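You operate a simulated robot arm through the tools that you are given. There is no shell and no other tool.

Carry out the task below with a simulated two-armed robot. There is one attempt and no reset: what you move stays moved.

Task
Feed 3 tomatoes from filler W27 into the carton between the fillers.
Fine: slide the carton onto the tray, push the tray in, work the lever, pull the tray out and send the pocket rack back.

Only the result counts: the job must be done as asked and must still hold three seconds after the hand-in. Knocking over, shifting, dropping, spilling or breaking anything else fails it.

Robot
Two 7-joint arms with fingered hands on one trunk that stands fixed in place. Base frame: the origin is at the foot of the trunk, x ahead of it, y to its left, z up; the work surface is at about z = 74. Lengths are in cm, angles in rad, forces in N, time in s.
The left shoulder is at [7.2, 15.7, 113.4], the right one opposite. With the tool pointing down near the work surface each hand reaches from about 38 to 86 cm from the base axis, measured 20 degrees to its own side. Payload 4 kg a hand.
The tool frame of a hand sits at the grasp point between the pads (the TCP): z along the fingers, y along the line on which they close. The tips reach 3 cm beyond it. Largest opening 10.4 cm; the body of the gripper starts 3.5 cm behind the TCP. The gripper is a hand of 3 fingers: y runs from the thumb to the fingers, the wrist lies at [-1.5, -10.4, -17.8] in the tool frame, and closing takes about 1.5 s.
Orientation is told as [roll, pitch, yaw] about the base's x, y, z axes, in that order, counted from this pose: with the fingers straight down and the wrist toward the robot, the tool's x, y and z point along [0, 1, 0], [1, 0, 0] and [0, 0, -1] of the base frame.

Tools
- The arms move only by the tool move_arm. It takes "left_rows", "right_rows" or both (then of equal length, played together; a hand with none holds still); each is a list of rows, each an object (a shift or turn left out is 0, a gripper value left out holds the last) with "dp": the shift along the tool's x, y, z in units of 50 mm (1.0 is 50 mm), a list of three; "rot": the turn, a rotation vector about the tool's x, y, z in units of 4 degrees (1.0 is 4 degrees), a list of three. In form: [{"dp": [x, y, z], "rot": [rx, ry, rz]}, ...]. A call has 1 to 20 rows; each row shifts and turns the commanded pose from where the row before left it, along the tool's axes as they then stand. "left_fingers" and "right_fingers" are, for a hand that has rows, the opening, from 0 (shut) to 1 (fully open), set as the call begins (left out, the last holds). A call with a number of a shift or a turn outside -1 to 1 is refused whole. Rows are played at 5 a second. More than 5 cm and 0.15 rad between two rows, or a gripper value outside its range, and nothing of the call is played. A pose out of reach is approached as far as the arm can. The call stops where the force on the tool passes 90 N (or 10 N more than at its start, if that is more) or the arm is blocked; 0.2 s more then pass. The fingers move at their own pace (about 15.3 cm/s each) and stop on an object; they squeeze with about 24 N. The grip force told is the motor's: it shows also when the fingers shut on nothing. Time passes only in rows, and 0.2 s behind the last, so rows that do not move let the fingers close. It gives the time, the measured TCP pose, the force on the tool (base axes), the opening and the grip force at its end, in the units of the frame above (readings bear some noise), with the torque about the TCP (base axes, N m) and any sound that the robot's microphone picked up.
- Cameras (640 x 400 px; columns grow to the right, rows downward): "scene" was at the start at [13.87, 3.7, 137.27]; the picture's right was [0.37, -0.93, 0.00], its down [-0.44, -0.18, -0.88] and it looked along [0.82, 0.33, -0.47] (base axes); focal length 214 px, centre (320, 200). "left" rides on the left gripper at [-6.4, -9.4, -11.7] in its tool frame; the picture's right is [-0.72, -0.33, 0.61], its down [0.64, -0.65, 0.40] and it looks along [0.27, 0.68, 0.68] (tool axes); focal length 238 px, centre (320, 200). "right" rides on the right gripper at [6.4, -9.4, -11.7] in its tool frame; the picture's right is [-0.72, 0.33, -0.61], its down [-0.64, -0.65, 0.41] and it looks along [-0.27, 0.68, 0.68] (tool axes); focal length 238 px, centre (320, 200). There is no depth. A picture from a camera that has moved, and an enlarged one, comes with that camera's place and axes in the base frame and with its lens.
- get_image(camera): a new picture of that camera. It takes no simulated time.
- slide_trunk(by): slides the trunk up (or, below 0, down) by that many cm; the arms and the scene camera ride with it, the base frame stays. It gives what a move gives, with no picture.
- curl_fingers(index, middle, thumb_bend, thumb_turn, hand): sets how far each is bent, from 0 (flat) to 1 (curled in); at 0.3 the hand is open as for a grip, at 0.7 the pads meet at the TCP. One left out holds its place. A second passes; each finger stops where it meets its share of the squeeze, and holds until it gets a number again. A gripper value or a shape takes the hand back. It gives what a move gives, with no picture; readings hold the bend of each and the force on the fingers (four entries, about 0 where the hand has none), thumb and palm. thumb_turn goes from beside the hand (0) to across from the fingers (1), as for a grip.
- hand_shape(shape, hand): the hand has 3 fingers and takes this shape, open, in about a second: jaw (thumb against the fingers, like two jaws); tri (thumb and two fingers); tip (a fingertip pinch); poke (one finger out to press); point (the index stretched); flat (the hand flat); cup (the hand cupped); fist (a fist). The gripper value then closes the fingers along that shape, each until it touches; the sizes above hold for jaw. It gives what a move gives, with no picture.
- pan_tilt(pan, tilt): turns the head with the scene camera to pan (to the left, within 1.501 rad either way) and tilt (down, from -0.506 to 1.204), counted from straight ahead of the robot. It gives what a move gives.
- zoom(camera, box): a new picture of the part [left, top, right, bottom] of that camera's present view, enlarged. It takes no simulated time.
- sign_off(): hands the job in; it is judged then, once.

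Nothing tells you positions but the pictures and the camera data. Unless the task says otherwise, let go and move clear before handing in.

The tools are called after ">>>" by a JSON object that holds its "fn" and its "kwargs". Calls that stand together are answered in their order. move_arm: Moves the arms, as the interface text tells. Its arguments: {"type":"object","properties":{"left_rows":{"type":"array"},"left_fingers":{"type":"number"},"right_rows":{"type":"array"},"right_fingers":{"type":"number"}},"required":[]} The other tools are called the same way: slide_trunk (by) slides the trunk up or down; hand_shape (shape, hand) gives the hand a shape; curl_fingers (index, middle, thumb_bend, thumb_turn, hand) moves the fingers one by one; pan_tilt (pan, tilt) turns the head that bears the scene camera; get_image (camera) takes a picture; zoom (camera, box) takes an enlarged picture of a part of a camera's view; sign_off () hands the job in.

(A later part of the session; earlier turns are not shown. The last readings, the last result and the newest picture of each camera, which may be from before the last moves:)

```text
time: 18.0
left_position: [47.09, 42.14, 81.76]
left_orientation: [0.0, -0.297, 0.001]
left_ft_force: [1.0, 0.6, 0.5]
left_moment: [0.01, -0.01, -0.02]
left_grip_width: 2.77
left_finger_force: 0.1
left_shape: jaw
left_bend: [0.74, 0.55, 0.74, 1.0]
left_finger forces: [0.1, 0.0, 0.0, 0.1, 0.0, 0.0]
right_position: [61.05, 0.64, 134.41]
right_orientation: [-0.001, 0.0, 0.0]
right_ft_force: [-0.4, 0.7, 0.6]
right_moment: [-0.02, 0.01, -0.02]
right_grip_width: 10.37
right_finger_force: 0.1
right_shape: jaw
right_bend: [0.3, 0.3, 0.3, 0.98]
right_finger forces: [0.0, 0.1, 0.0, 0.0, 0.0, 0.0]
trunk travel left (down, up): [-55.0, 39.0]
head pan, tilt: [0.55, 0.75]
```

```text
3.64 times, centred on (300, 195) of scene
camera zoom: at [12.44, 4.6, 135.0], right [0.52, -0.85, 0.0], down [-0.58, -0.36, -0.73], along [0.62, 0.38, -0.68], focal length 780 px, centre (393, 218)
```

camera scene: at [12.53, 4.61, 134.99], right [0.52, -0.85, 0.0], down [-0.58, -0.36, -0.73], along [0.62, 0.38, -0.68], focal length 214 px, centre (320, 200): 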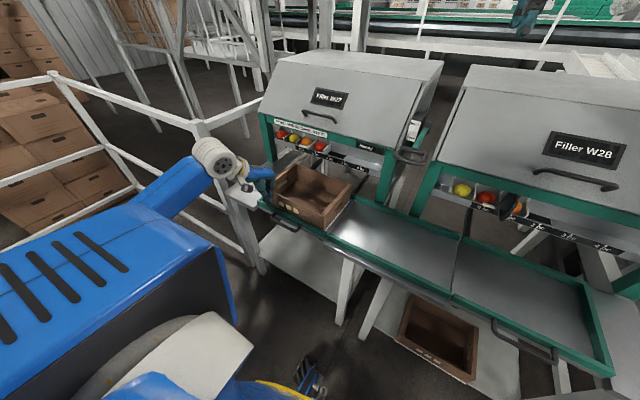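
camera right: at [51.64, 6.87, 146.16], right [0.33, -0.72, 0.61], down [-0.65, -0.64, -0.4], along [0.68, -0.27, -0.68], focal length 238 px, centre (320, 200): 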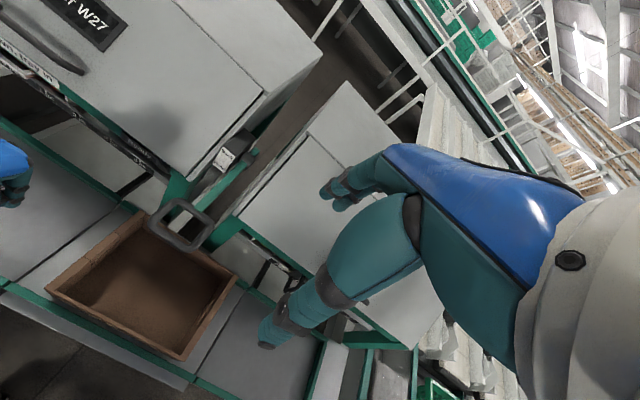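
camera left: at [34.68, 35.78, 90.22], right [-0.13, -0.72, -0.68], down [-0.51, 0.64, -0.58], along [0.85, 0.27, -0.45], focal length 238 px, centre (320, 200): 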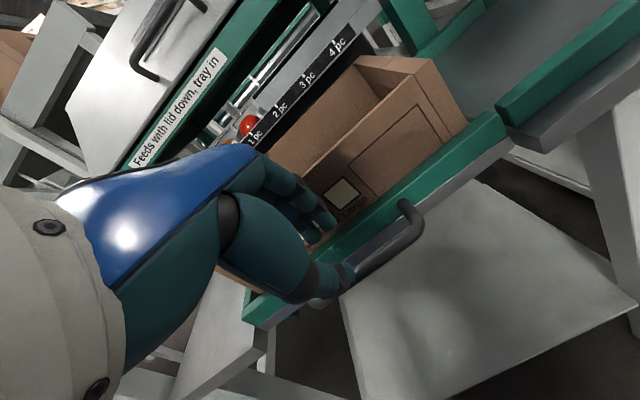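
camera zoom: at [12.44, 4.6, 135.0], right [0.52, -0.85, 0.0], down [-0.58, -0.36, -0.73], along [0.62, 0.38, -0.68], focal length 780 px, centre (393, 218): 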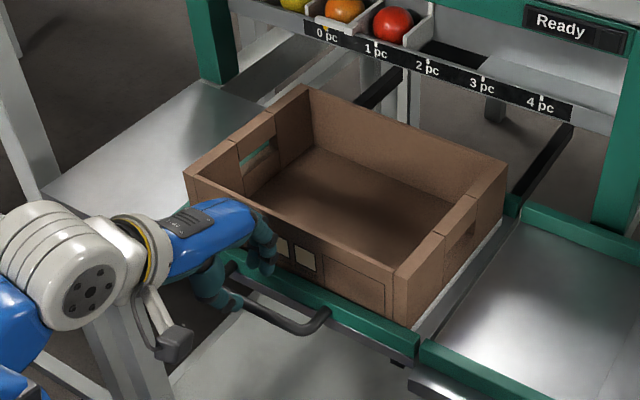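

The hand is just above the handle, but the finger bend readings look odd (index 0.74, middle 0.55, thumb 0.74). I'll zoom in on the hand.

>>> {"fn": "zoom", "kwargs": {"camera": "left", "box": [220, 130, 460, 330]}}

>>> {"fn": "zoom", "kwargs": {"camera": "scene", "box": [255, 180, 315, 230]}}

```text
2.00 times, centred on (340, 230) of left
camera zoom: at [34.68, 35.78, 90.22], right [-0.13, -0.72, -0.68], down [-0.51, 0.64, -0.58], along [0.85, 0.27, -0.45], focal length 477 px, centre (280, 140)
```

zoom: 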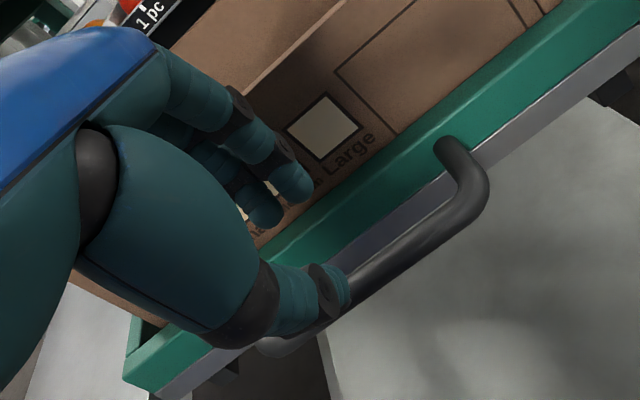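

```text
8.00 times, centred on (285, 205) of scene
camera zoom: at [12.44, 4.6, 135.0], right [0.52, -0.85, 0.0], down [-0.58, -0.36, -0.73], along [0.62, 0.38, -0.68], focal length 1716 px, centre (600, 160)
```

zoom: 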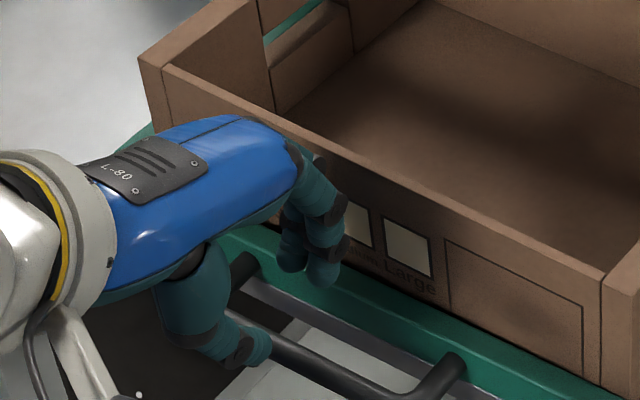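

The thumb and fingers straddle the bar line with about 2.8 cm between them. I'll slide straight down along the tool axis for part of the way and check again.

>>> {"fn": "move_arm", "kwargs": {"left_rows": [{"dp": [0.03, 0, 0.25]}, {"dp": [0.03, 0, 0.25]}, {"dp": [0.02, 0.02, 0.25]}, {"dp": [0, 0, 0]}]}}

>>> {"fn": "zoom", "kwargs": {"camera": "left", "box": [220, 130, 460, 330]}}

>>> {"fn": "zoom", "kwargs": {"camera": "scene", "box": [255, 180, 315, 230]}}

```text
time: 19.0
left_position: [48.33, 42.91, 78.28]
left_orientation: [0.001, -0.297, 0.001]
left_ft_force: [-0.1, 0.2, 0.2]
left_moment: [-0.01, -0.01, -0.02]
left_grip_width: 2.8
left_finger_force: 0.0
left_shape: jaw
left_bend: [0.74, 0.55, 0.74, 1.0]
left_finger forces: [0.0, 0.0, 0.0, 0.1, 0.0, 0.0]
right_position: [61.14, 0.4, 134.39]
right_orientation: [0.0, -0.001, -0.002]
right_ft_force: [-0.4, -0.1, -0.4]
right_moment: [0.02, -0.01, 0.02]
right_grip_width: 10.38
right_finger_force: 0.1
right_shape: jaw
right_bend: [0.3, 0.3, 0.3, 0.98]
right_finger forces: [0.0, 0.0, 0.0, 0.1, 0.0, 0.1]
trunk travel left (down, up): [-55.0, 39.0]
head pan, tilt: [0.55, 0.75]
```

```text
2.00 times, centred on (340, 230) of left
camera zoom: at [35.93, 36.31, 86.78], right [-0.13, -0.72, -0.68], down [-0.51, 0.64, -0.58], along [0.85, 0.27, -0.45], focal length 477 px, centre (280, 140)
```

zoom: 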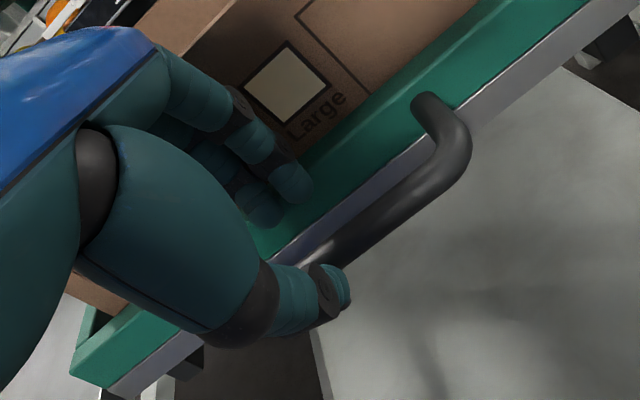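

```text
8.00 times, centred on (285, 205) of scene
camera zoom: at [12.44, 4.61, 135.0], right [0.52, -0.85, 0.0], down [-0.58, -0.36, -0.73], along [0.62, 0.38, -0.68], focal length 1716 px, centre (600, 160)
```

zoom: 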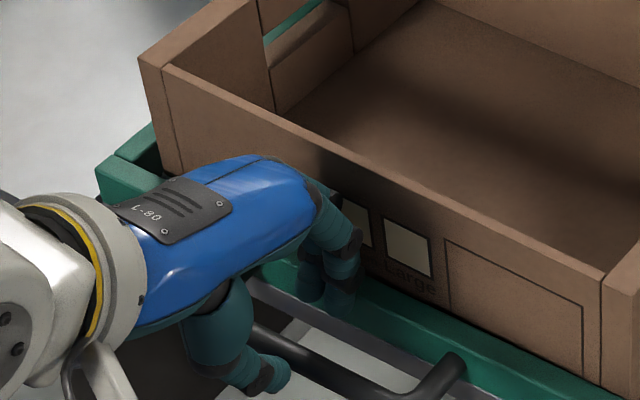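

The bar lies between thumb and fingers as planned. I'll continue down another 3.3 cm so the bar sits well inside the grip.

>>> {"fn": "move_arm", "kwargs": {"left_rows": [{"dp": [0, 0, 0.17]}, {"dp": [0, 0, 0.17]}, {"dp": [0, 0, 0.17]}, {"dp": [0, 0, 0.15]}, {"dp": [0, 0, 0]}]}}

>>> {"fn": "zoom", "kwargs": {"camera": "left", "box": [220, 130, 460, 330]}}

>>> {"fn": "zoom", "kwargs": {"camera": "scene", "box": [255, 180, 315, 230]}}

```text
time: 20.2
left_position: [49.22, 42.76, 75.21]
left_orientation: [0.001, -0.296, 0.0]
left_ft_force: [0.0, 0.1, 0.2]
left_moment: [-0.01, 0.02, -0.01]
left_grip_width: 2.77
left_finger_force: 0.2
left_shape: jaw
left_bend: [0.74, 0.55, 0.74, 1.0]
left_finger forces: [0.0, 0.1, 0.1, 0.0, 0.1, 0.0]
right_position: [60.98, 0.5, 134.37]
right_orientation: [-0.001, -0.001, -0.002]
right_ft_force: [0.1, 0.3, -0.1]
right_moment: [0.0, 0.0, 0.0]
right_grip_width: 10.35
right_finger_force: 0.0
right_shape: jaw
right_bend: [0.3, 0.3, 0.3, 0.98]
right_finger forces: [0.1, 0.0, 0.0, 0.0, 0.0, 0.0]
trunk travel left (down, up): [-55.0, 39.0]
head pan, tilt: [0.55, 0.75]
```

```text
2.00 times, centred on (340, 230) of left
camera zoom: at [36.87, 36.29, 83.72], right [-0.13, -0.72, -0.68], down [-0.51, 0.64, -0.58], along [0.85, 0.27, -0.45], focal length 477 px, centre (280, 140)
```

zoom: 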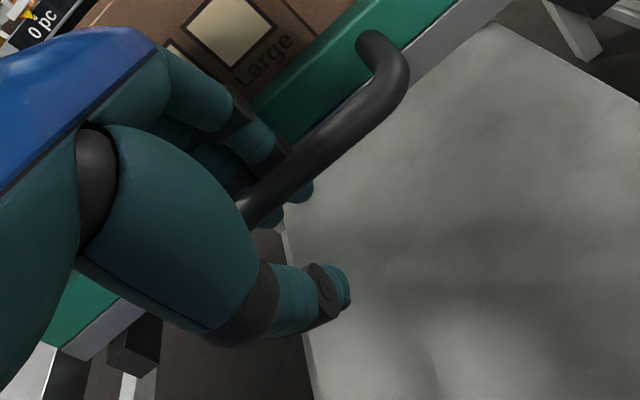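

```text
8.00 times, centred on (285, 205) of scene
camera zoom: at [12.43, 4.58, 135.0], right [0.52, -0.85, 0.0], down [-0.58, -0.36, -0.73], along [0.62, 0.38, -0.68], focal length 1716 px, centre (600, 160)
```

zoom: 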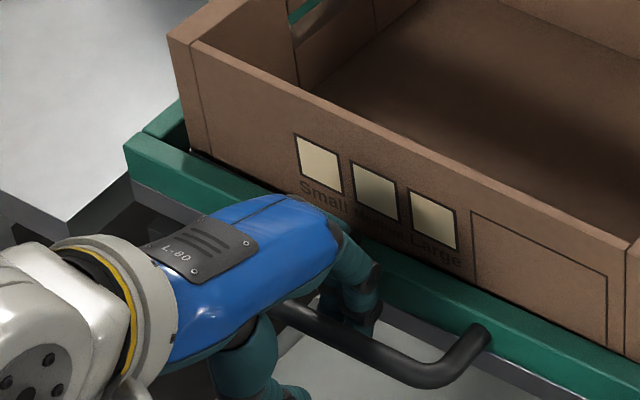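

The bar is between the fingers and thumb; the tray slid in slightly at the touch, so it moves very freely. I'll close the grip on the handle.

>>> {"fn": "move_arm", "kwargs": {"left_rows": [{"dp": [0, 0, 0]}, {"dp": [0, 0, 0]}, {"dp": [0, 0, 0]}, {"dp": [0, 0, 0]}, {"dp": [0, 0, 0]}, {"dp": [0, 0, 0]}, {"dp": [0, 0, 0]}, {"dp": [0, 0, 0]}], "left_fingers": 0}}

>>> {"fn": "zoom", "kwargs": {"camera": "left", "box": [220, 130, 460, 330]}}

>>> {"fn": "zoom", "kwargs": {"camera": "scene", "box": [220, 140, 380, 250]}}

```text
time: 22.0
left_position: [49.29, 42.84, 75.28]
left_orientation: [-0.001, -0.295, -0.001]
left_ft_force: [0.6, -2.0, -4.5]
left_moment: [-0.02, 0.05, -0.08]
left_grip_width: 0.01
left_finger_force: 24.1
left_shape: jaw
left_bend: [0.72, 0.7, 0.49, 1.0]
left_finger forces: [5.2, 4.0, 0.1, 0.0, 22.9, 0.1]
right_position: [61.17, 0.61, 134.44]
right_orientation: [0.0, 0.001, 0.0]
right_ft_force: [-0.7, -0.2, -0.6]
right_moment: [0.03, 0.02, 0.0]
right_grip_width: 10.37
right_finger_force: 0.1
right_shape: jaw
right_bend: [0.3, 0.3, 0.3, 0.98]
right_finger forces: [0.0, 0.0, 0.0, 0.0, 0.2, 0.0]
trunk travel left (down, up): [-55.0, 39.0]
head pan, tilt: [0.55, 0.75]
```

```text
2.00 times, centred on (340, 230) of left
camera zoom: at [36.92, 36.33, 83.68], right [-0.13, -0.72, -0.68], down [-0.51, 0.64, -0.58], along [0.85, 0.27, -0.45], focal length 477 px, centre (280, 140)
```

zoom: 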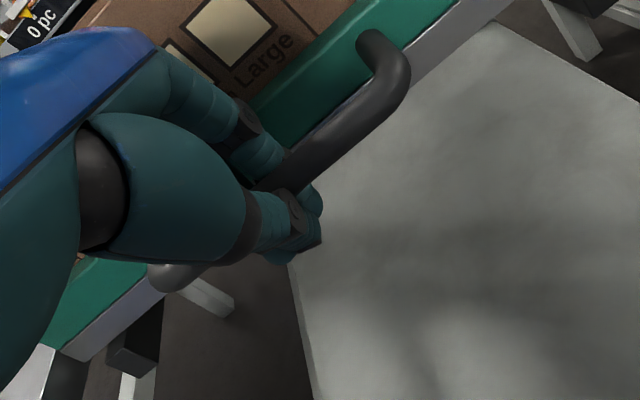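

```text
3.64 times, centred on (300, 195) of scene
camera zoom: at [12.55, 4.61, 134.99], right [0.52, -0.85, 0.0], down [-0.58, -0.36, -0.73], along [0.62, 0.38, -0.68], focal length 780 px, centre (393, 218)
```

zoom: 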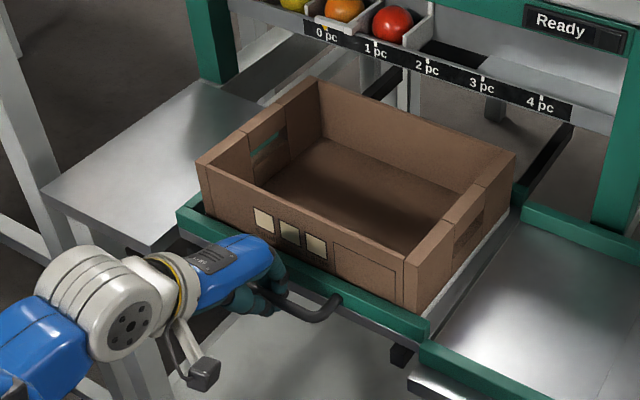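

The fingers cage the handle bar (thumb 23 N). I'll now push the tray in along +x, 10 cm first, gently.

>>> {"fn": "move_arm", "kwargs": {"left_rows": [{"dp": [0, 0.191, 0.058]}, {"dp": [0, 0.191, 0.058]}, {"dp": [0, 0.191, 0.058]}, {"dp": [0, 0.191, 0.058]}, {"dp": [0, 0.191, 0.058]}, {"dp": [0, 0.191, 0.058]}, {"dp": [0, 0.191, 0.058]}, {"dp": [0, 0.191, 0.058]}, {"dp": [0, 0.191, 0.058]}, {"dp": [0, 0.191, 0.058]}], "left_fingers": 0}}

>>> {"fn": "get_image", "kwargs": {"camera": "scene"}}

>>> {"fn": "zoom", "kwargs": {"camera": "scene", "box": [220, 120, 400, 245]}}

```text
time: 24.2
left_position: [59.37, 42.79, 75.19]
left_orientation: [0.001, -0.296, 0.0]
left_ft_force: [0.0, -4.3, -6.1]
left_moment: [-0.02, 0.01, -0.09]
left_grip_width: 0.01
left_finger_force: 23.4
left_shape: jaw
left_bend: [0.72, 0.7, 0.49, 1.0]
left_finger forces: [4.9, 4.1, 0.0, 0.0, 24.9, 0.0]
right_position: [61.27, 0.58, 134.5]
right_orientation: [-0.001, 0.003, 0.002]
right_ft_force: [0.2, -0.2, 0.7]
right_moment: [0.02, 0.02, -0.02]
right_grip_width: 10.35
right_finger_force: 0.2
right_shape: jaw
right_bend: [0.3, 0.3, 0.3, 0.98]
right_finger forces: [0.1, 0.1, 0.0, 0.0, 0.0, 0.1]
trunk travel left (down, up): [-55.0, 39.0]
head pan, tilt: [0.55, 0.75]
```

```text
taken
camera scene: at [12.67, 4.59, 134.98], right [0.52, -0.85, 0.0], down [-0.58, -0.36, -0.73], along [0.62, 0.38, -0.68], focal length 214 px, centre (320, 200)
```

scene: 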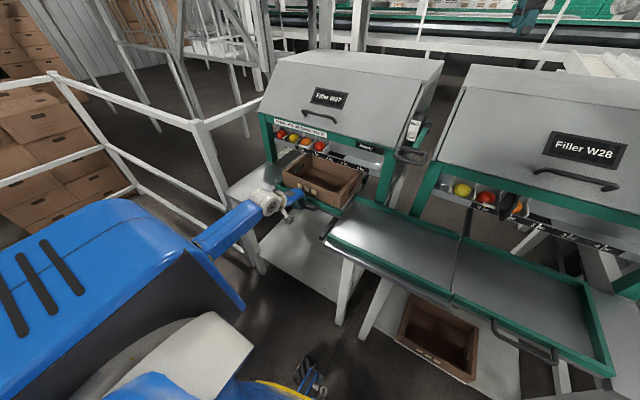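

```text
3.20 times, centred on (310, 182) of scene
camera zoom: at [12.67, 4.59, 134.98], right [0.52, -0.85, 0.0], down [-0.58, -0.36, -0.73], along [0.62, 0.38, -0.68], focal length 686 px, centre (352, 256)
```

zoom: 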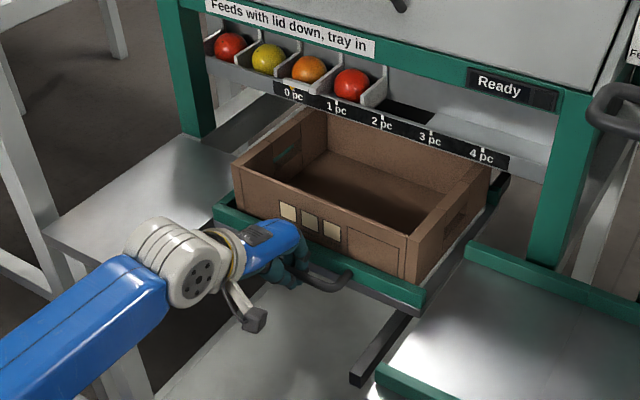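

The tray slides smoothly and the carton passes under the scale bar. I'll continue inward.

>>> {"fn": "move_arm", "kwargs": {"left_rows": [{"dp": [0, 0.191, 0.058]}, {"dp": [0, 0.191, 0.058]}, {"dp": [0, 0.191, 0.058]}, {"dp": [0, 0.191, 0.058]}, {"dp": [0, 0.191, 0.058]}, {"dp": [0, 0.191, 0.058]}], "left_fingers": 0}}

>>> {"fn": "zoom", "kwargs": {"camera": "scene", "box": [220, 120, 400, 245]}}

```text
time: 25.6
left_position: [65.44, 42.81, 75.19]
left_orientation: [-0.003, -0.293, -0.001]
left_ft_force: [-1.0, -2.9, -7.0]
left_moment: [-0.01, 0.02, -0.04]
left_grip_width: 0.0
left_finger_force: 24.0
left_shape: jaw
left_bend: [0.72, 0.7, 0.49, 1.0]
left_finger forces: [4.9, 4.4, 0.0, 0.0, 25.4, 0.0]
right_position: [61.25, 0.59, 134.29]
right_orientation: [-0.001, 0.004, -0.001]
right_ft_force: [-0.6, -0.1, 0.4]
right_moment: [-0.01, -0.01, -0.01]
right_grip_width: 10.38
right_finger_force: 0.1
right_shape: jaw
right_bend: [0.3, 0.3, 0.3, 0.98]
right_finger forces: [0.0, 0.0, 0.0, 0.0, 0.1, 0.0]
trunk travel left (down, up): [-55.0, 39.0]
head pan, tilt: [0.55, 0.75]
```

```text
3.20 times, centred on (310, 182) of scene
camera zoom: at [12.74, 4.63, 134.97], right [0.52, -0.85, 0.0], down [-0.58, -0.36, -0.73], along [0.62, 0.38, -0.69], focal length 686 px, centre (352, 256)
```

zoom: 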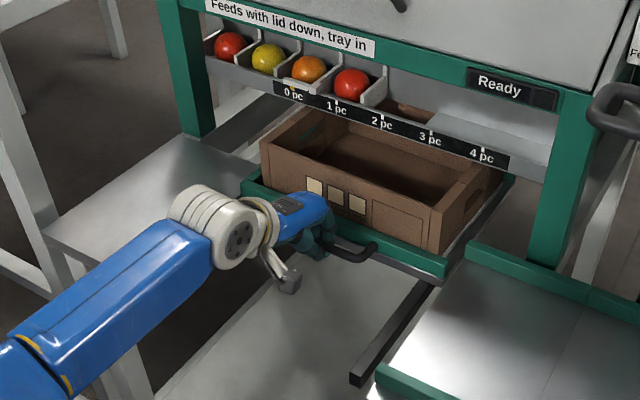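

The carton's back wall now shows through the feed hole. I'll keep pushing gently until the end stop shows in the force.

>>> {"fn": "move_arm", "kwargs": {"left_rows": [{"dp": [0, 0.143, 0.044]}, {"dp": [0, 0.143, 0.044]}, {"dp": [0, 0.143, 0.044]}, {"dp": [0, 0.143, 0.044]}, {"dp": [0, 0.143, 0.044]}, {"dp": [0, 0.143, 0.044]}], "left_fingers": 0}}

>>> {"fn": "zoom", "kwargs": {"camera": "scene", "box": [220, 120, 400, 245]}}

```text
time: 27.0
left_position: [69.67, 42.87, 75.29]
left_orientation: [0.0, -0.294, -0.001]
left_ft_force: [-19.5, -2.2, -2.2]
left_moment: [-0.03, 0.07, -0.09]
left_grip_width: 0.0
left_finger_force: 23.8
left_shape: jaw
left_bend: [0.72, 0.7, 0.49, 1.0]
left_finger forces: [1.8, 1.7, 0.0, 0.0, 36.5, 0.0]
right_position: [60.74, 0.66, 134.49]
right_orientation: [0.002, -0.001, 0.001]
right_ft_force: [0.2, 0.2, -0.1]
right_moment: [-0.02, -0.02, 0.0]
right_grip_width: 10.36
right_finger_force: 0.0
right_shape: jaw
right_bend: [0.3, 0.3, 0.3, 0.98]
right_finger forces: [0.0, 0.0, 0.0, 0.0, 0.0, 0.0]
trunk travel left (down, up): [-55.0, 39.0]
head pan, tilt: [0.55, 0.75]
```

```text
3.20 times, centred on (310, 182) of scene
camera zoom: at [12.16, 4.55, 135.02], right [0.52, -0.85, 0.0], down [-0.58, -0.36, -0.73], along [0.62, 0.38, -0.68], focal length 686 px, centre (352, 256)
```

zoom: 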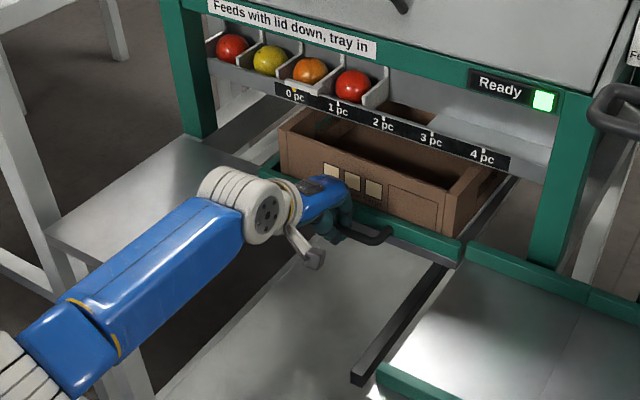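

The green "Ready" lamp is lit and the push force (−19 N) shows the tray is at its stop, so the left hand will keep holding it there. Next the right hand will point forward so it can take the lever loop with fingers above and thumb below. I'll back it off a little first, then rotate.

>>> {"fn": "move_arm", "kwargs": {"right_rows": [{"dp": [0, -0.6, 0]}, {"dp": [0, -0.6, 0]}, {"rot": [-1, 0, 0]}, {"rot": [-1, 0, 0]}, {"rot": [-1, 0, 0]}, {"rot": [-1, 0, 0]}, {"rot": [-1, 0, 0]}, {"rot": [-1, 0, 0]}, {"rot": [-1, 0, 0]}, {"rot": [-1, 0, 0]}, {"rot": [-1, 0, 0]}, {"rot": [-1, 0, 0]}, {"rot": [-1, 0, 0]}, {"rot": [-1, 0, 0]}, {"rot": [-1, 0, 0]}, {"rot": [-1, 0, 0]}, {"rot": [-1, 0, 0]}, {"rot": [-1, 0, 0]}, {"rot": [-1, 0, 0]}, {"rot": [-1, 0, 0]}], "right_fingers": 0.5}}

>>> {"fn": "get_image", "kwargs": {"camera": "right"}}

>>> {"fn": "get_image", "kwargs": {"camera": "scene"}}

```text
time: 31.2
left_position: [69.64, 42.75, 75.35]
left_orientation: [-0.003, -0.297, -0.001]
left_ft_force: [-22.9, -1.7, -4.5]
left_moment: [-0.03, 0.08, -0.04]
left_grip_width: 0.01
left_finger_force: 23.7
left_shape: jaw
left_bend: [0.72, 0.7, 0.49, 1.0]
left_finger forces: [1.3, 1.2, 0.0, 0.0, 39.2, 0.0]
right_position: [54.77, 0.65, 134.54]
right_orientation: [-0.002, -1.26, 0.003]
right_ft_force: [-0.5, -0.8, -0.3]
right_moment: [0.0, 0.01, 0.0]
right_grip_width: 5.21
right_finger_force: 0.0
right_shape: jaw
right_bend: [0.74, 0.44, 0.69, 1.0]
right_finger forces: [0.0, 0.0, 0.0, 0.0, 0.0, 0.1]
trunk travel left (down, up): [-55.0, 39.0]
head pan, tilt: [0.55, 0.75]
```

```text
taken
camera right: at [40.85, 6.98, 129.16], right [-0.48, -0.72, 0.5], down [0.19, -0.64, -0.74], along [0.85, -0.27, 0.44], focal length 238 px, centre (320, 200)
```

right: 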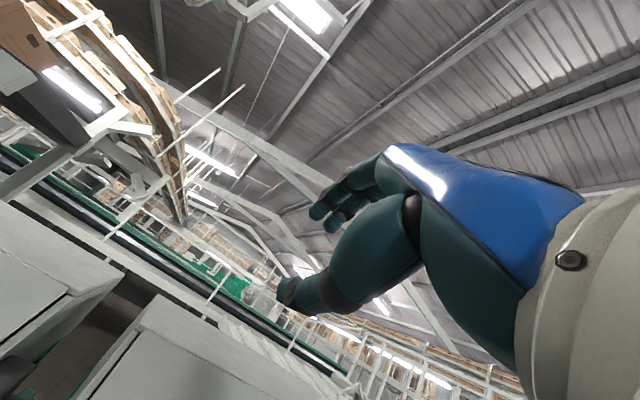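

```text
taken
camera scene: at [12.15, 4.71, 135.02], right [0.52, -0.85, 0.0], down [-0.58, -0.36, -0.73], along [0.62, 0.38, -0.68], focal length 214 px, centre (320, 200)
```

scene: 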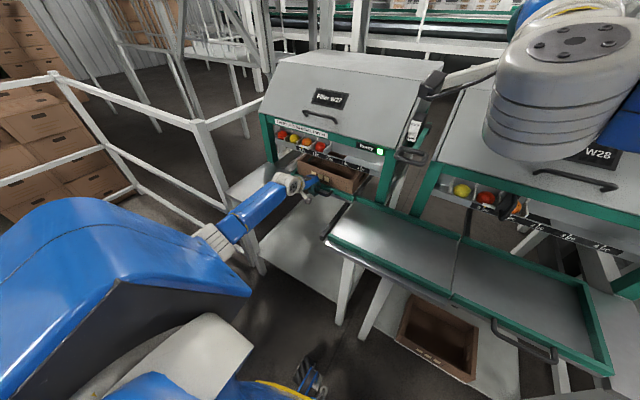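

The right hand is now pitched about 72°. I'll bring it in front of the lever loop, staying short of it, to (56, 10, ~108).

>>> {"fn": "move_arm", "kwargs": {"right_rows": [{"dp": [0.27, -0.7, 0.24]}, {"dp": [0.27, -0.7, 0.24]}, {"dp": [0.27, -0.7, 0.24]}, {"dp": [0.27, -0.7, 0.24]}, {"dp": [0.27, -0.7, 0.24]}, {"dp": [0.27, -0.7, 0.24]}, {"dp": [0.27, -0.7, 0.24]}, {"dp": [0, 0, 0]}], "right_fingers": 0.5}}

>>> {"fn": "get_image", "kwargs": {"camera": "right"}}

>>> {"fn": "get_image", "kwargs": {"camera": "scene"}}

```text
time: 33.0
left_position: [69.81, 42.7, 75.35]
left_orientation: [0.0, -0.299, -0.001]
left_ft_force: [-23.4, -0.3, -5.0]
left_moment: [0.01, 0.1, -0.04]
left_grip_width: 0.0
left_finger_force: 23.9
left_shape: jaw
left_bend: [0.72, 0.7, 0.48, 1.0]
left_finger forces: [1.2, 1.2, 0.0, 0.0, 39.8, 0.0]
right_position: [55.51, 9.66, 108.6]
right_orientation: [0.001, -1.257, -0.004]
right_ft_force: [-0.4, 0.9, -0.1]
right_moment: [-0.04, 0.01, -0.01]
right_grip_width: 5.24
right_finger_force: 0.0
right_shape: jaw
right_bend: [0.74, 0.44, 0.69, 1.0]
right_finger forces: [0.0, 0.0, 0.0, 0.1, 0.0, 0.0]
trunk travel left (down, up): [-55.0, 39.0]
head pan, tilt: [0.55, 0.75]
```

```text
taken
camera right: at [41.55, 16.17, 103.12], right [-0.48, -0.72, 0.5], down [0.18, -0.64, -0.75], along [0.86, -0.27, 0.44], focal length 238 px, centre (320, 200)
```

right: 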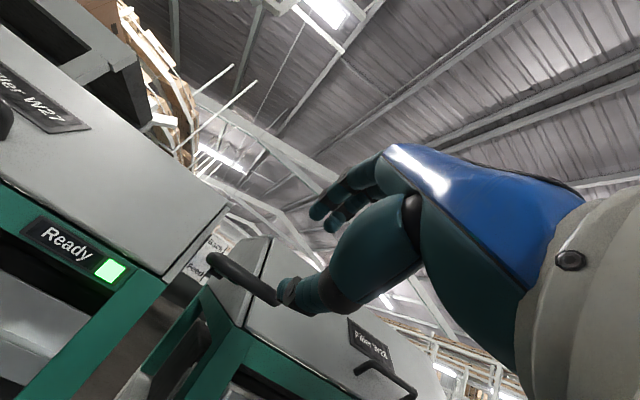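

```text
taken
camera scene: at [12.2, 4.72, 135.02], right [0.52, -0.85, 0.0], down [-0.58, -0.36, -0.73], along [0.62, 0.38, -0.68], focal length 214 px, centre (320, 200)
```

scene: 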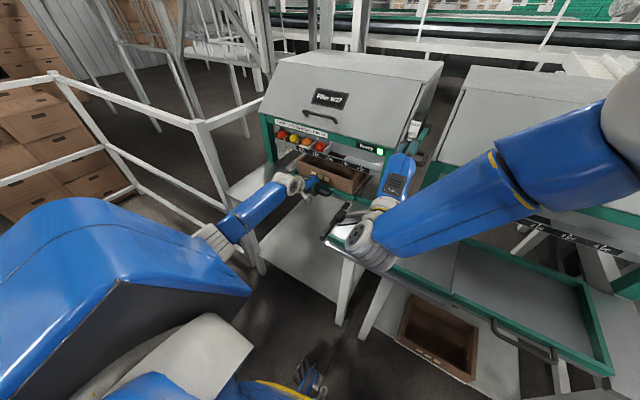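

The right hand is in front of the lever, and the right camera shows the loop edge-on behind the thumb. I'll zoom to see the vertical alignment.

>>> {"fn": "zoom", "kwargs": {"camera": "right", "box": [160, 160, 400, 340]}}

>>> {"fn": "zoom", "kwargs": {"camera": "scene", "box": [260, 110, 440, 225]}}

>>> {"fn": "zoom", "kwargs": {"camera": "left", "box": [0, 0, 640, 400]}}

```text
2.22 times, centred on (280, 250) of right
camera zoom: at [41.55, 16.17, 103.12], right [-0.48, -0.72, 0.5], down [0.18, -0.64, -0.75], along [0.86, -0.27, 0.44], focal length 530 px, centre (409, 89)
```

zoom: 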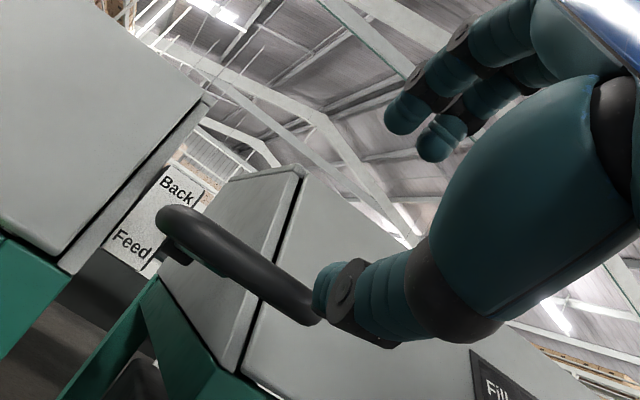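

```text
3.48 times, centred on (350, 168) of scene
camera zoom: at [12.2, 4.72, 135.02], right [0.52, -0.85, 0.0], down [-0.58, -0.36, -0.73], along [0.62, 0.38, -0.68], focal length 746 px, centre (216, 313)
```

zoom: 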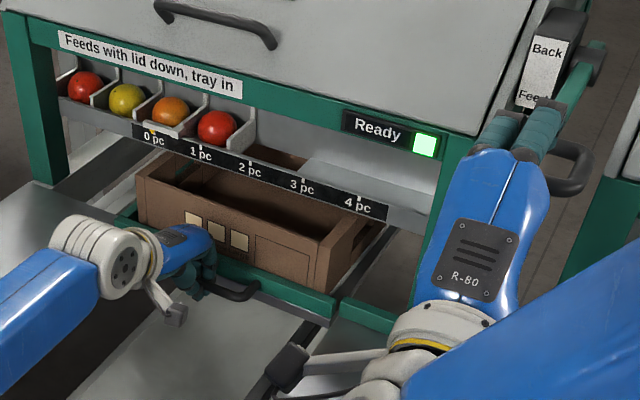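

```text
1.00 times, centred on (320, 200) of left (not enlarged: the box is as wide or as high as the picture)
camera zoom: at [57.37, 36.3, 83.77], right [-0.13, -0.72, -0.68], down [-0.51, 0.64, -0.58], along [0.85, 0.27, -0.45], focal length 238 px, centre (320, 200)
```

zoom: 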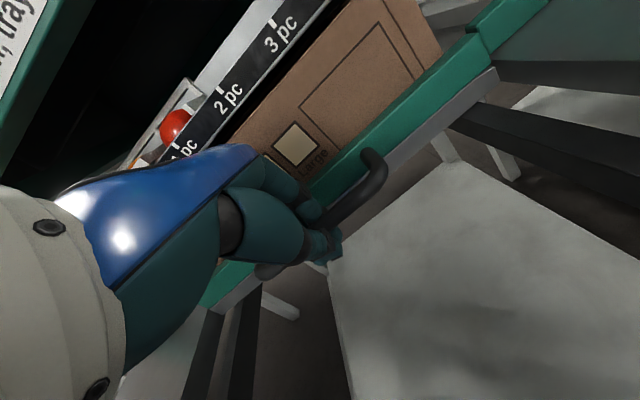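

The loop's near bar is at about x 65, z 103.7. I'll lower the right hand to z≈104.5 and advance toward the bar so it passes between thumb and fingers.

>>> {"fn": "move_arm", "kwargs": {"right_rows": [{"dp": [0.04, -0.26, 0.085]}, {"dp": [0.04, -0.26, 0.085]}, {"dp": [0, -0.26, 0.085]}, {"dp": [0, 0.1, 0.3]}, {"dp": [0, 0.1, 0.3]}, {"dp": [0, 0, 0]}], "right_fingers": 0.5}}

>>> {"fn": "zoom", "kwargs": {"camera": "right", "box": [160, 160, 400, 340]}}

>>> {"fn": "zoom", "kwargs": {"camera": "scene", "box": [360, 110, 460, 190]}}

```text
time: 34.4
left_position: [69.76, 42.88, 75.4]
left_orientation: [0.0, -0.296, -0.001]
left_ft_force: [-22.8, -0.9, -6.0]
left_moment: [-0.01, 0.08, -0.05]
left_grip_width: 0.04
left_finger_force: 23.3
left_shape: jaw
left_bend: [0.72, 0.7, 0.48, 1.0]
left_finger forces: [1.3, 1.3, 0.0, 0.0, 39.2, 0.1]
right_position: [58.6, 10.41, 104.64]
right_orientation: [0.006, -1.258, -0.01]
right_ft_force: [-0.6, 0.0, -0.4]
right_moment: [0.01, 0.0, 0.01]
right_grip_width: 5.26
right_finger_force: 0.0
right_shape: jaw
right_bend: [0.74, 0.44, 0.69, 1.0]
right_finger forces: [0.1, 0.0, 0.0, 0.0, 0.0, 0.0]
trunk travel left (down, up): [-55.0, 39.0]
head pan, tilt: [0.55, 0.75]
```

```text
2.22 times, centred on (280, 250) of right
camera zoom: at [44.63, 16.74, 99.3], right [-0.49, -0.72, 0.5], down [0.18, -0.64, -0.75], along [0.85, -0.27, 0.44], focal length 530 px, centre (409, 89)
```

zoom: 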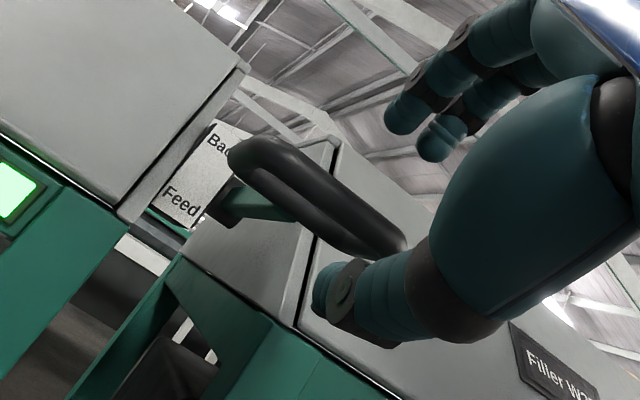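

```text
5.00 times, centred on (410, 150) of scene
camera zoom: at [12.19, 4.77, 135.02], right [0.52, -0.85, 0.0], down [-0.58, -0.36, -0.73], along [0.62, 0.38, -0.68], focal length 1072 px, centre (-130, 450)
```

zoom: 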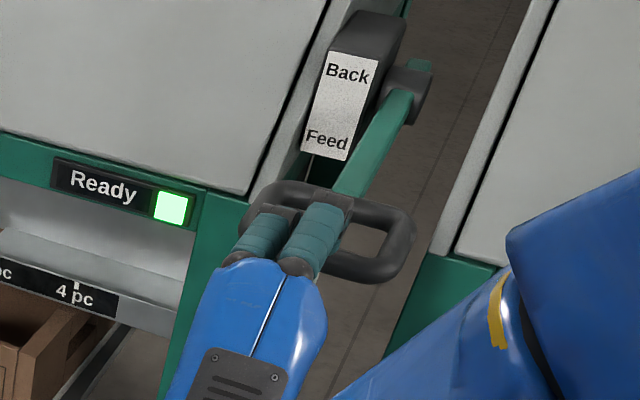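

The loop lies between the fingers (above) and thumb (below). I'll advance about 6 cm so the near bar sits in the grip.

>>> {"fn": "move_arm", "kwargs": {"right_rows": [{"dp": [0, 0.09, 0.28]}, {"dp": [0, 0.09, 0.28]}, {"dp": [0, 0.09, 0.28]}, {"dp": [0, 0.09, 0.28]}, {"dp": [0, 0, 0]}], "right_fingers": 0.5}}

>>> {"fn": "zoom", "kwargs": {"camera": "right", "box": [160, 160, 400, 340]}}

>>> {"fn": "zoom", "kwargs": {"camera": "scene", "box": [360, 110, 460, 190]}}

```text
time: 35.6
left_position: [69.78, 42.75, 75.53]
left_orientation: [0.0, -0.295, 0.0]
left_ft_force: [-22.5, -1.2, -4.8]
left_moment: [0.0, 0.07, -0.05]
left_grip_width: 0.0
left_finger_force: 23.4
left_shape: jaw
left_bend: [0.72, 0.7, 0.48, 1.0]
left_finger forces: [1.1, 1.3, 0.1, 0.0, 39.4, 0.0]
right_position: [65.02, 9.71, 105.05]
right_orientation: [0.055, -1.26, -0.072]
right_ft_force: [-0.2, -0.2, -0.5]
right_moment: [-0.02, 0.01, 0.0]
right_grip_width: 5.25
right_finger_force: 0.0
right_shape: jaw
right_bend: [0.74, 0.44, 0.69, 1.0]
right_finger forces: [0.0, 0.0, 0.0, 0.1, 0.0, 0.0]
trunk travel left (down, up): [-55.0, 39.0]
head pan, tilt: [0.55, 0.75]
```

```text
2.22 times, centred on (280, 250) of right
camera zoom: at [51.18, 16.37, 99.73], right [-0.5, -0.72, 0.49], down [0.17, -0.63, -0.76], along [0.85, -0.29, 0.44], focal length 530 px, centre (409, 89)
```

zoom: 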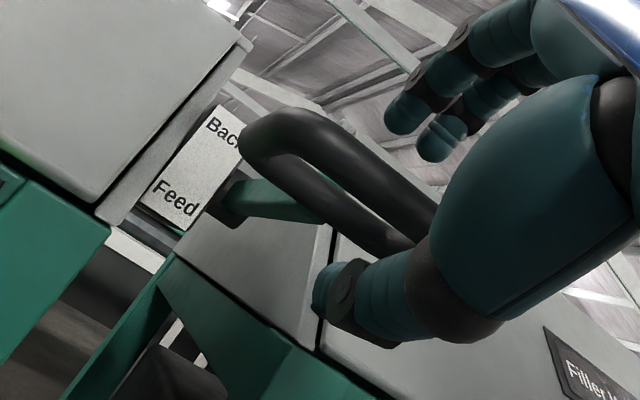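

```text
5.00 times, centred on (410, 150) of scene
camera zoom: at [12.2, 4.77, 135.02], right [0.52, -0.85, 0.0], down [-0.58, -0.36, -0.73], along [0.62, 0.38, -0.68], focal length 1072 px, centre (-130, 450)
```

zoom: 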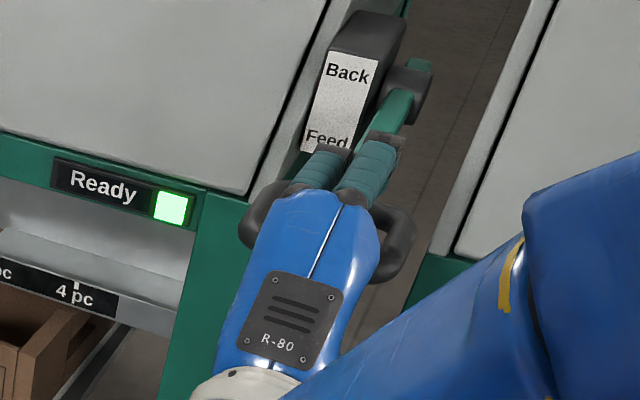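

The near bar is inside the grip but closer to the thumb. I'll lower the hand 1.2 cm to centre it, then close on the bar.

>>> {"fn": "move_arm", "kwargs": {"right_rows": [{"dp": [0.02, -0.12, 0.04]}, {"dp": [0.02, -0.12, 0.04]}, {"dp": [0, 0, 0]}], "right_fingers": 0.3}}

>>> {"fn": "zoom", "kwargs": {"camera": "right", "box": [160, 160, 400, 340]}}

>>> {"fn": "zoom", "kwargs": {"camera": "scene", "box": [260, 110, 440, 225]}}

```text
time: 36.4
left_position: [69.81, 42.74, 75.38]
left_orientation: [-0.001, -0.297, 0.0]
left_ft_force: [-23.4, -0.9, -5.3]
left_moment: [0.01, 0.1, -0.05]
left_grip_width: 0.0
left_finger_force: 24.1
left_shape: jaw
left_bend: [0.72, 0.7, 0.48, 1.0]
left_finger forces: [1.2, 1.3, 0.0, 0.1, 39.3, 0.0]
right_position: [65.2, 9.69, 103.85]
right_orientation: [0.073, -1.256, -0.097]
right_ft_force: [-0.6, 0.1, -0.6]
right_moment: [-0.03, -0.01, -0.02]
right_grip_width: 3.17
right_finger_force: 0.1
right_shape: jaw
right_bend: [0.74, 0.53, 0.74, 1.0]
right_finger forces: [0.1, 0.0, 0.0, 0.0, 0.0, 0.1]
trunk travel left (down, up): [-55.0, 39.0]
head pan, tilt: [0.55, 0.75]
```

```text
2.22 times, centred on (280, 250) of right
camera zoom: at [51.4, 16.48, 98.68], right [-0.5, -0.72, 0.48], down [0.17, -0.63, -0.76], along [0.85, -0.3, 0.44], focal length 530 px, centre (409, 89)
```

zoom: 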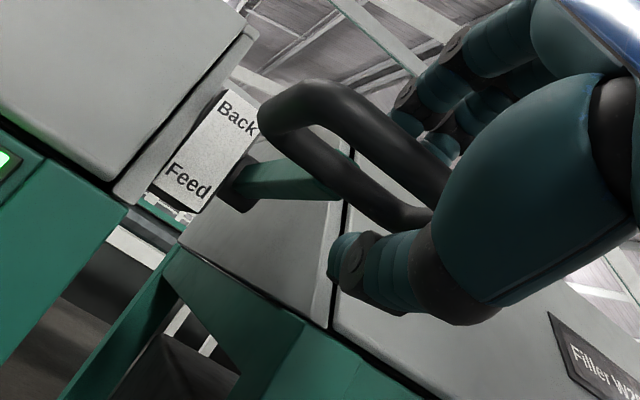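

```text
3.48 times, centred on (350, 168) of scene
camera zoom: at [12.2, 4.77, 135.02], right [0.52, -0.85, 0.0], down [-0.58, -0.36, -0.73], along [0.62, 0.38, -0.68], focal length 746 px, centre (216, 313)
```

zoom: 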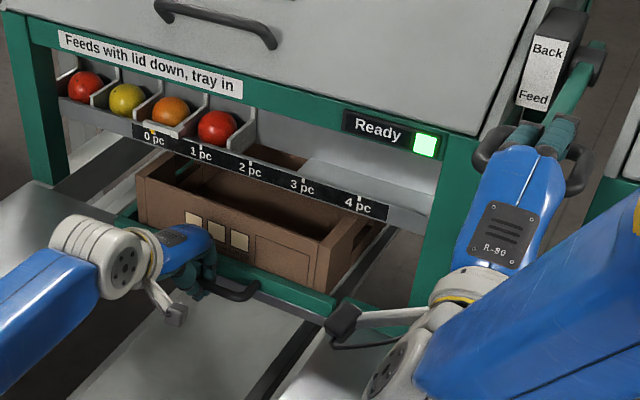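

The bar is loosely caged and nothing has moved: the rack pointer is still at 0 pc. I'll close the right grip on the lever bar.

>>> {"fn": "move_arm", "kwargs": {"right_rows": [{"dp": [0, 0, 0]}, {"dp": [0, 0, 0]}, {"dp": [0, 0, 0]}, {"dp": [0, 0, 0]}], "right_fingers": 0}}

>>> {"fn": "zoom", "kwargs": {"camera": "right", "box": [160, 160, 400, 340]}}

>>> {"fn": "zoom", "kwargs": {"camera": "scene", "box": [260, 110, 440, 225]}}

```text
time: 37.4
left_position: [69.74, 42.76, 75.41]
left_orientation: [0.001, -0.297, 0.001]
left_ft_force: [-25.6, -2.4, -2.9]
left_moment: [-0.01, 0.1, -0.01]
left_grip_width: 0.0
left_finger_force: 24.3
left_shape: jaw
left_bend: [0.72, 0.7, 0.48, 1.0]
left_finger forces: [0.9, 1.0, 0.1, 0.1, 19.6, 0.0]
right_position: [65.1, 9.61, 103.53]
right_orientation: [0.049, -1.253, -0.071]
right_ft_force: [7.2, 3.4, 1.2]
right_moment: [0.06, -0.04, 0.03]
right_grip_width: 0.01
right_finger_force: 24.3
right_shape: jaw
right_bend: [0.7, 0.7, 0.68, 1.0]
right_finger forces: [8.6, 1.0, 0.1, 0.0, 1.0, 0.1]
trunk travel left (down, up): [-55.0, 39.0]
head pan, tilt: [0.55, 0.75]
```

```text
2.22 times, centred on (280, 250) of right
camera zoom: at [51.39, 16.36, 98.25], right [-0.5, -0.71, 0.49], down [0.17, -0.63, -0.76], along [0.85, -0.3, 0.43], focal length 530 px, centre (409, 89)
```

zoom: 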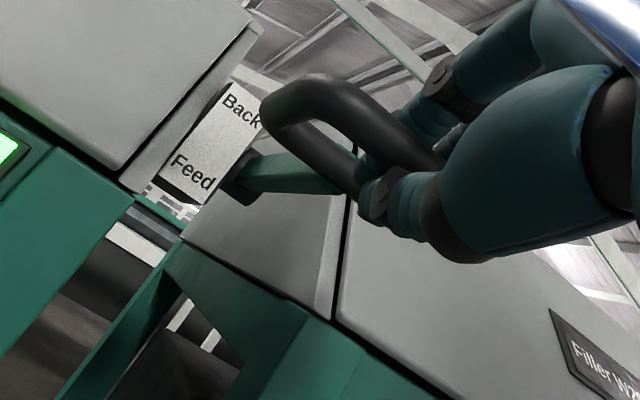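

```text
3.48 times, centred on (350, 168) of scene
camera zoom: at [12.25, 4.81, 135.02], right [0.52, -0.85, 0.0], down [-0.58, -0.36, -0.73], along [0.62, 0.38, -0.68], focal length 746 px, centre (216, 313)
```

zoom: 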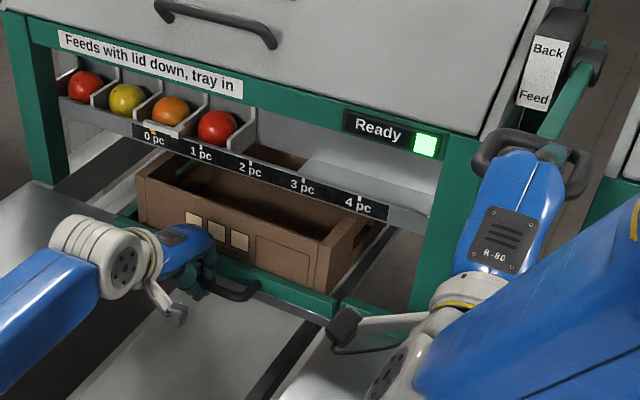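

The lever bar is gripped and the rack is still at 0. I'll press the lever down about 1 cm as a test and watch the rack.

>>> {"fn": "move_arm", "kwargs": {"right_rows": [{"dp": [0, -0.095, 0.031]}, {"dp": [0, -0.095, 0.031]}, {"dp": [0, 0, 0]}], "right_fingers": 0}}

>>> {"fn": "zoom", "kwargs": {"camera": "scene", "box": [260, 110, 440, 225]}}

>>> {"fn": "zoom", "kwargs": {"camera": "right", "box": [160, 160, 400, 340]}}

```text
time: 38.2
left_position: [69.81, 42.87, 75.26]
left_orientation: [0.001, -0.295, 0.0]
left_ft_force: [-23.5, -3.7, -4.3]
left_moment: [0.01, 0.08, -0.05]
left_grip_width: 0.0
left_finger_force: 23.8
left_shape: jaw
left_bend: [0.72, 0.7, 0.48, 1.0]
left_finger forces: [1.0, 1.2, 0.0, 0.0, 17.0, 0.0]
right_position: [65.26, 9.57, 103.04]
right_orientation: [0.081, -1.257, -0.106]
right_ft_force: [1.6, 7.5, 0.1]
right_moment: [0.01, -0.06, 0.05]
right_grip_width: 0.0
right_finger_force: 23.7
right_shape: jaw
right_bend: [0.7, 0.7, 0.68, 1.0]
right_finger forces: [6.9, 0.9, 0.0, 0.0, 1.9, 0.1]
trunk travel left (down, up): [-55.0, 39.0]
head pan, tilt: [0.55, 0.75]
```

```text
3.48 times, centred on (350, 168) of scene
camera zoom: at [12.18, 4.95, 135.01], right [0.52, -0.85, 0.0], down [-0.58, -0.36, -0.73], along [0.62, 0.38, -0.68], focal length 746 px, centre (216, 313)
```

zoom: 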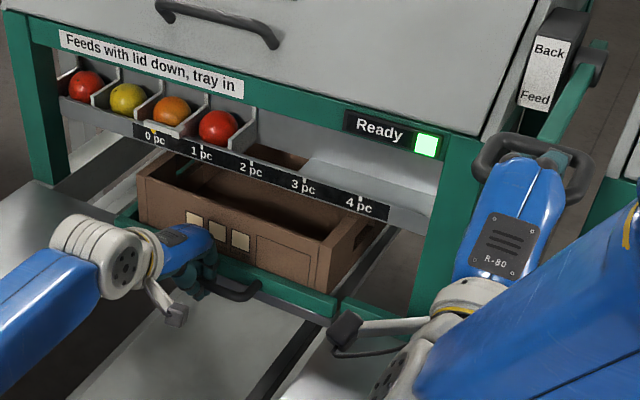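

```text
2.22 times, centred on (280, 250) of right
camera zoom: at [51.48, 16.39, 97.81], right [-0.5, -0.72, 0.48], down [0.17, -0.63, -0.76], along [0.85, -0.3, 0.43], focal length 530 px, centre (409, 89)
```

zoom: 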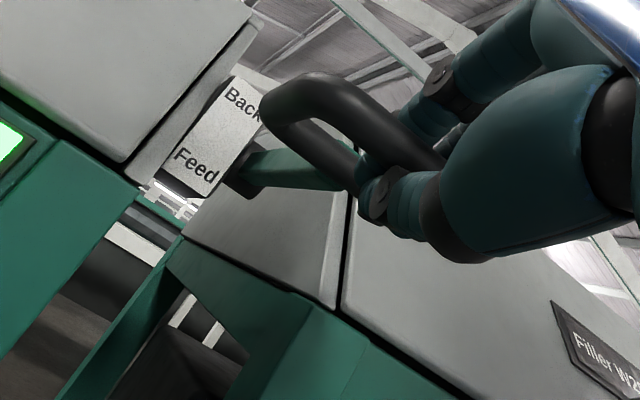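

The lever moved slightly but the rack has not. The wrist is near a limit, with roll and yaw drifting, so I'll loosen the grip to a cage and reduce the hand's pitch by about 20° around the bar for more wrist freedom.

>>> {"fn": "move_arm", "kwargs": {"right_rows": [{"dp": [0, 0, 0]}, {"dp": [0, 0, 0]}, {"rot": [0.7, 0, 0]}, {"rot": [0.7, 0, 0]}, {"rot": [0.7, 0, 0]}, {"rot": [0.7, 0, 0]}, {"rot": [0.7, 0, 0]}, {"rot": [0.7, 0, 0]}, {"rot": [0.7, 0, 0]}, {"dp": [0, 0, 0]}], "right_fingers": 0.22}}

>>> {"fn": "zoom", "kwargs": {"camera": "scene", "box": [260, 110, 440, 225]}}

>>> {"fn": "zoom", "kwargs": {"camera": "right", "box": [160, 160, 400, 340]}}

```text
time: 40.4
left_position: [69.72, 42.81, 75.39]
left_orientation: [0.0, -0.297, 0.002]
left_ft_force: [-22.3, -0.5, -4.4]
left_moment: [0.0, 0.07, -0.07]
left_grip_width: 0.01
left_finger_force: 24.0
left_shape: jaw
left_bend: [0.72, 0.7, 0.48, 1.0]
left_finger forces: [1.1, 1.3, 0.0, 0.0, 15.6, 0.1]
right_position: [64.25, 10.78, 102.32]
right_orientation: [0.0, -0.916, 0.001]
right_ft_force: [-0.1, 1.6, 0.9]
right_moment: [-0.03, 0.0, 0.0]
right_grip_width: 2.26
right_finger_force: 0.1
right_shape: jaw
right_bend: [0.73, 0.58, 0.74, 1.0]
right_finger forces: [0.4, 0.1, 0.0, 0.0, 0.1, 0.0]
trunk travel left (down, up): [-55.0, 39.0]
head pan, tilt: [0.55, 0.75]
```

```text
3.48 times, centred on (350, 168) of scene
camera zoom: at [12.2, 4.77, 135.02], right [0.52, -0.85, 0.0], down [-0.58, -0.36, -0.73], along [0.62, 0.38, -0.68], focal length 746 px, centre (216, 313)
```

zoom: 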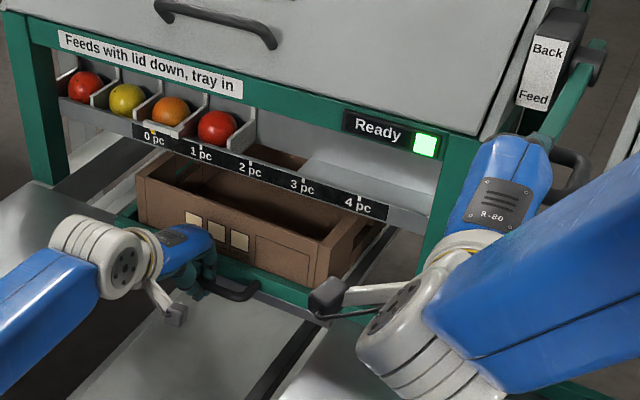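

```text
2.22 times, centred on (280, 250) of right
camera zoom: at [49.33, 17.07, 101.94], right [-0.29, -0.72, 0.63], down [-0.08, -0.64, -0.76], along [0.95, -0.27, 0.13], focal length 530 px, centre (409, 89)
```

zoom: 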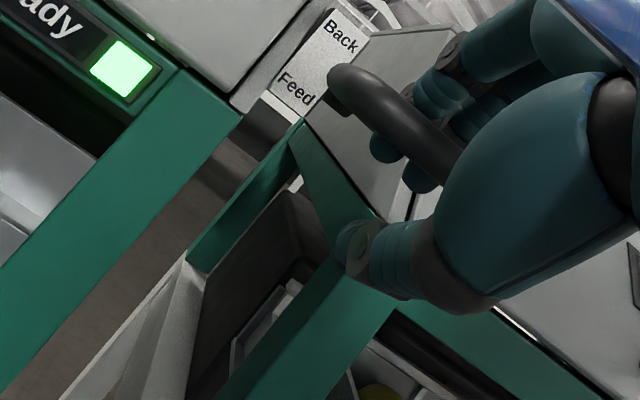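

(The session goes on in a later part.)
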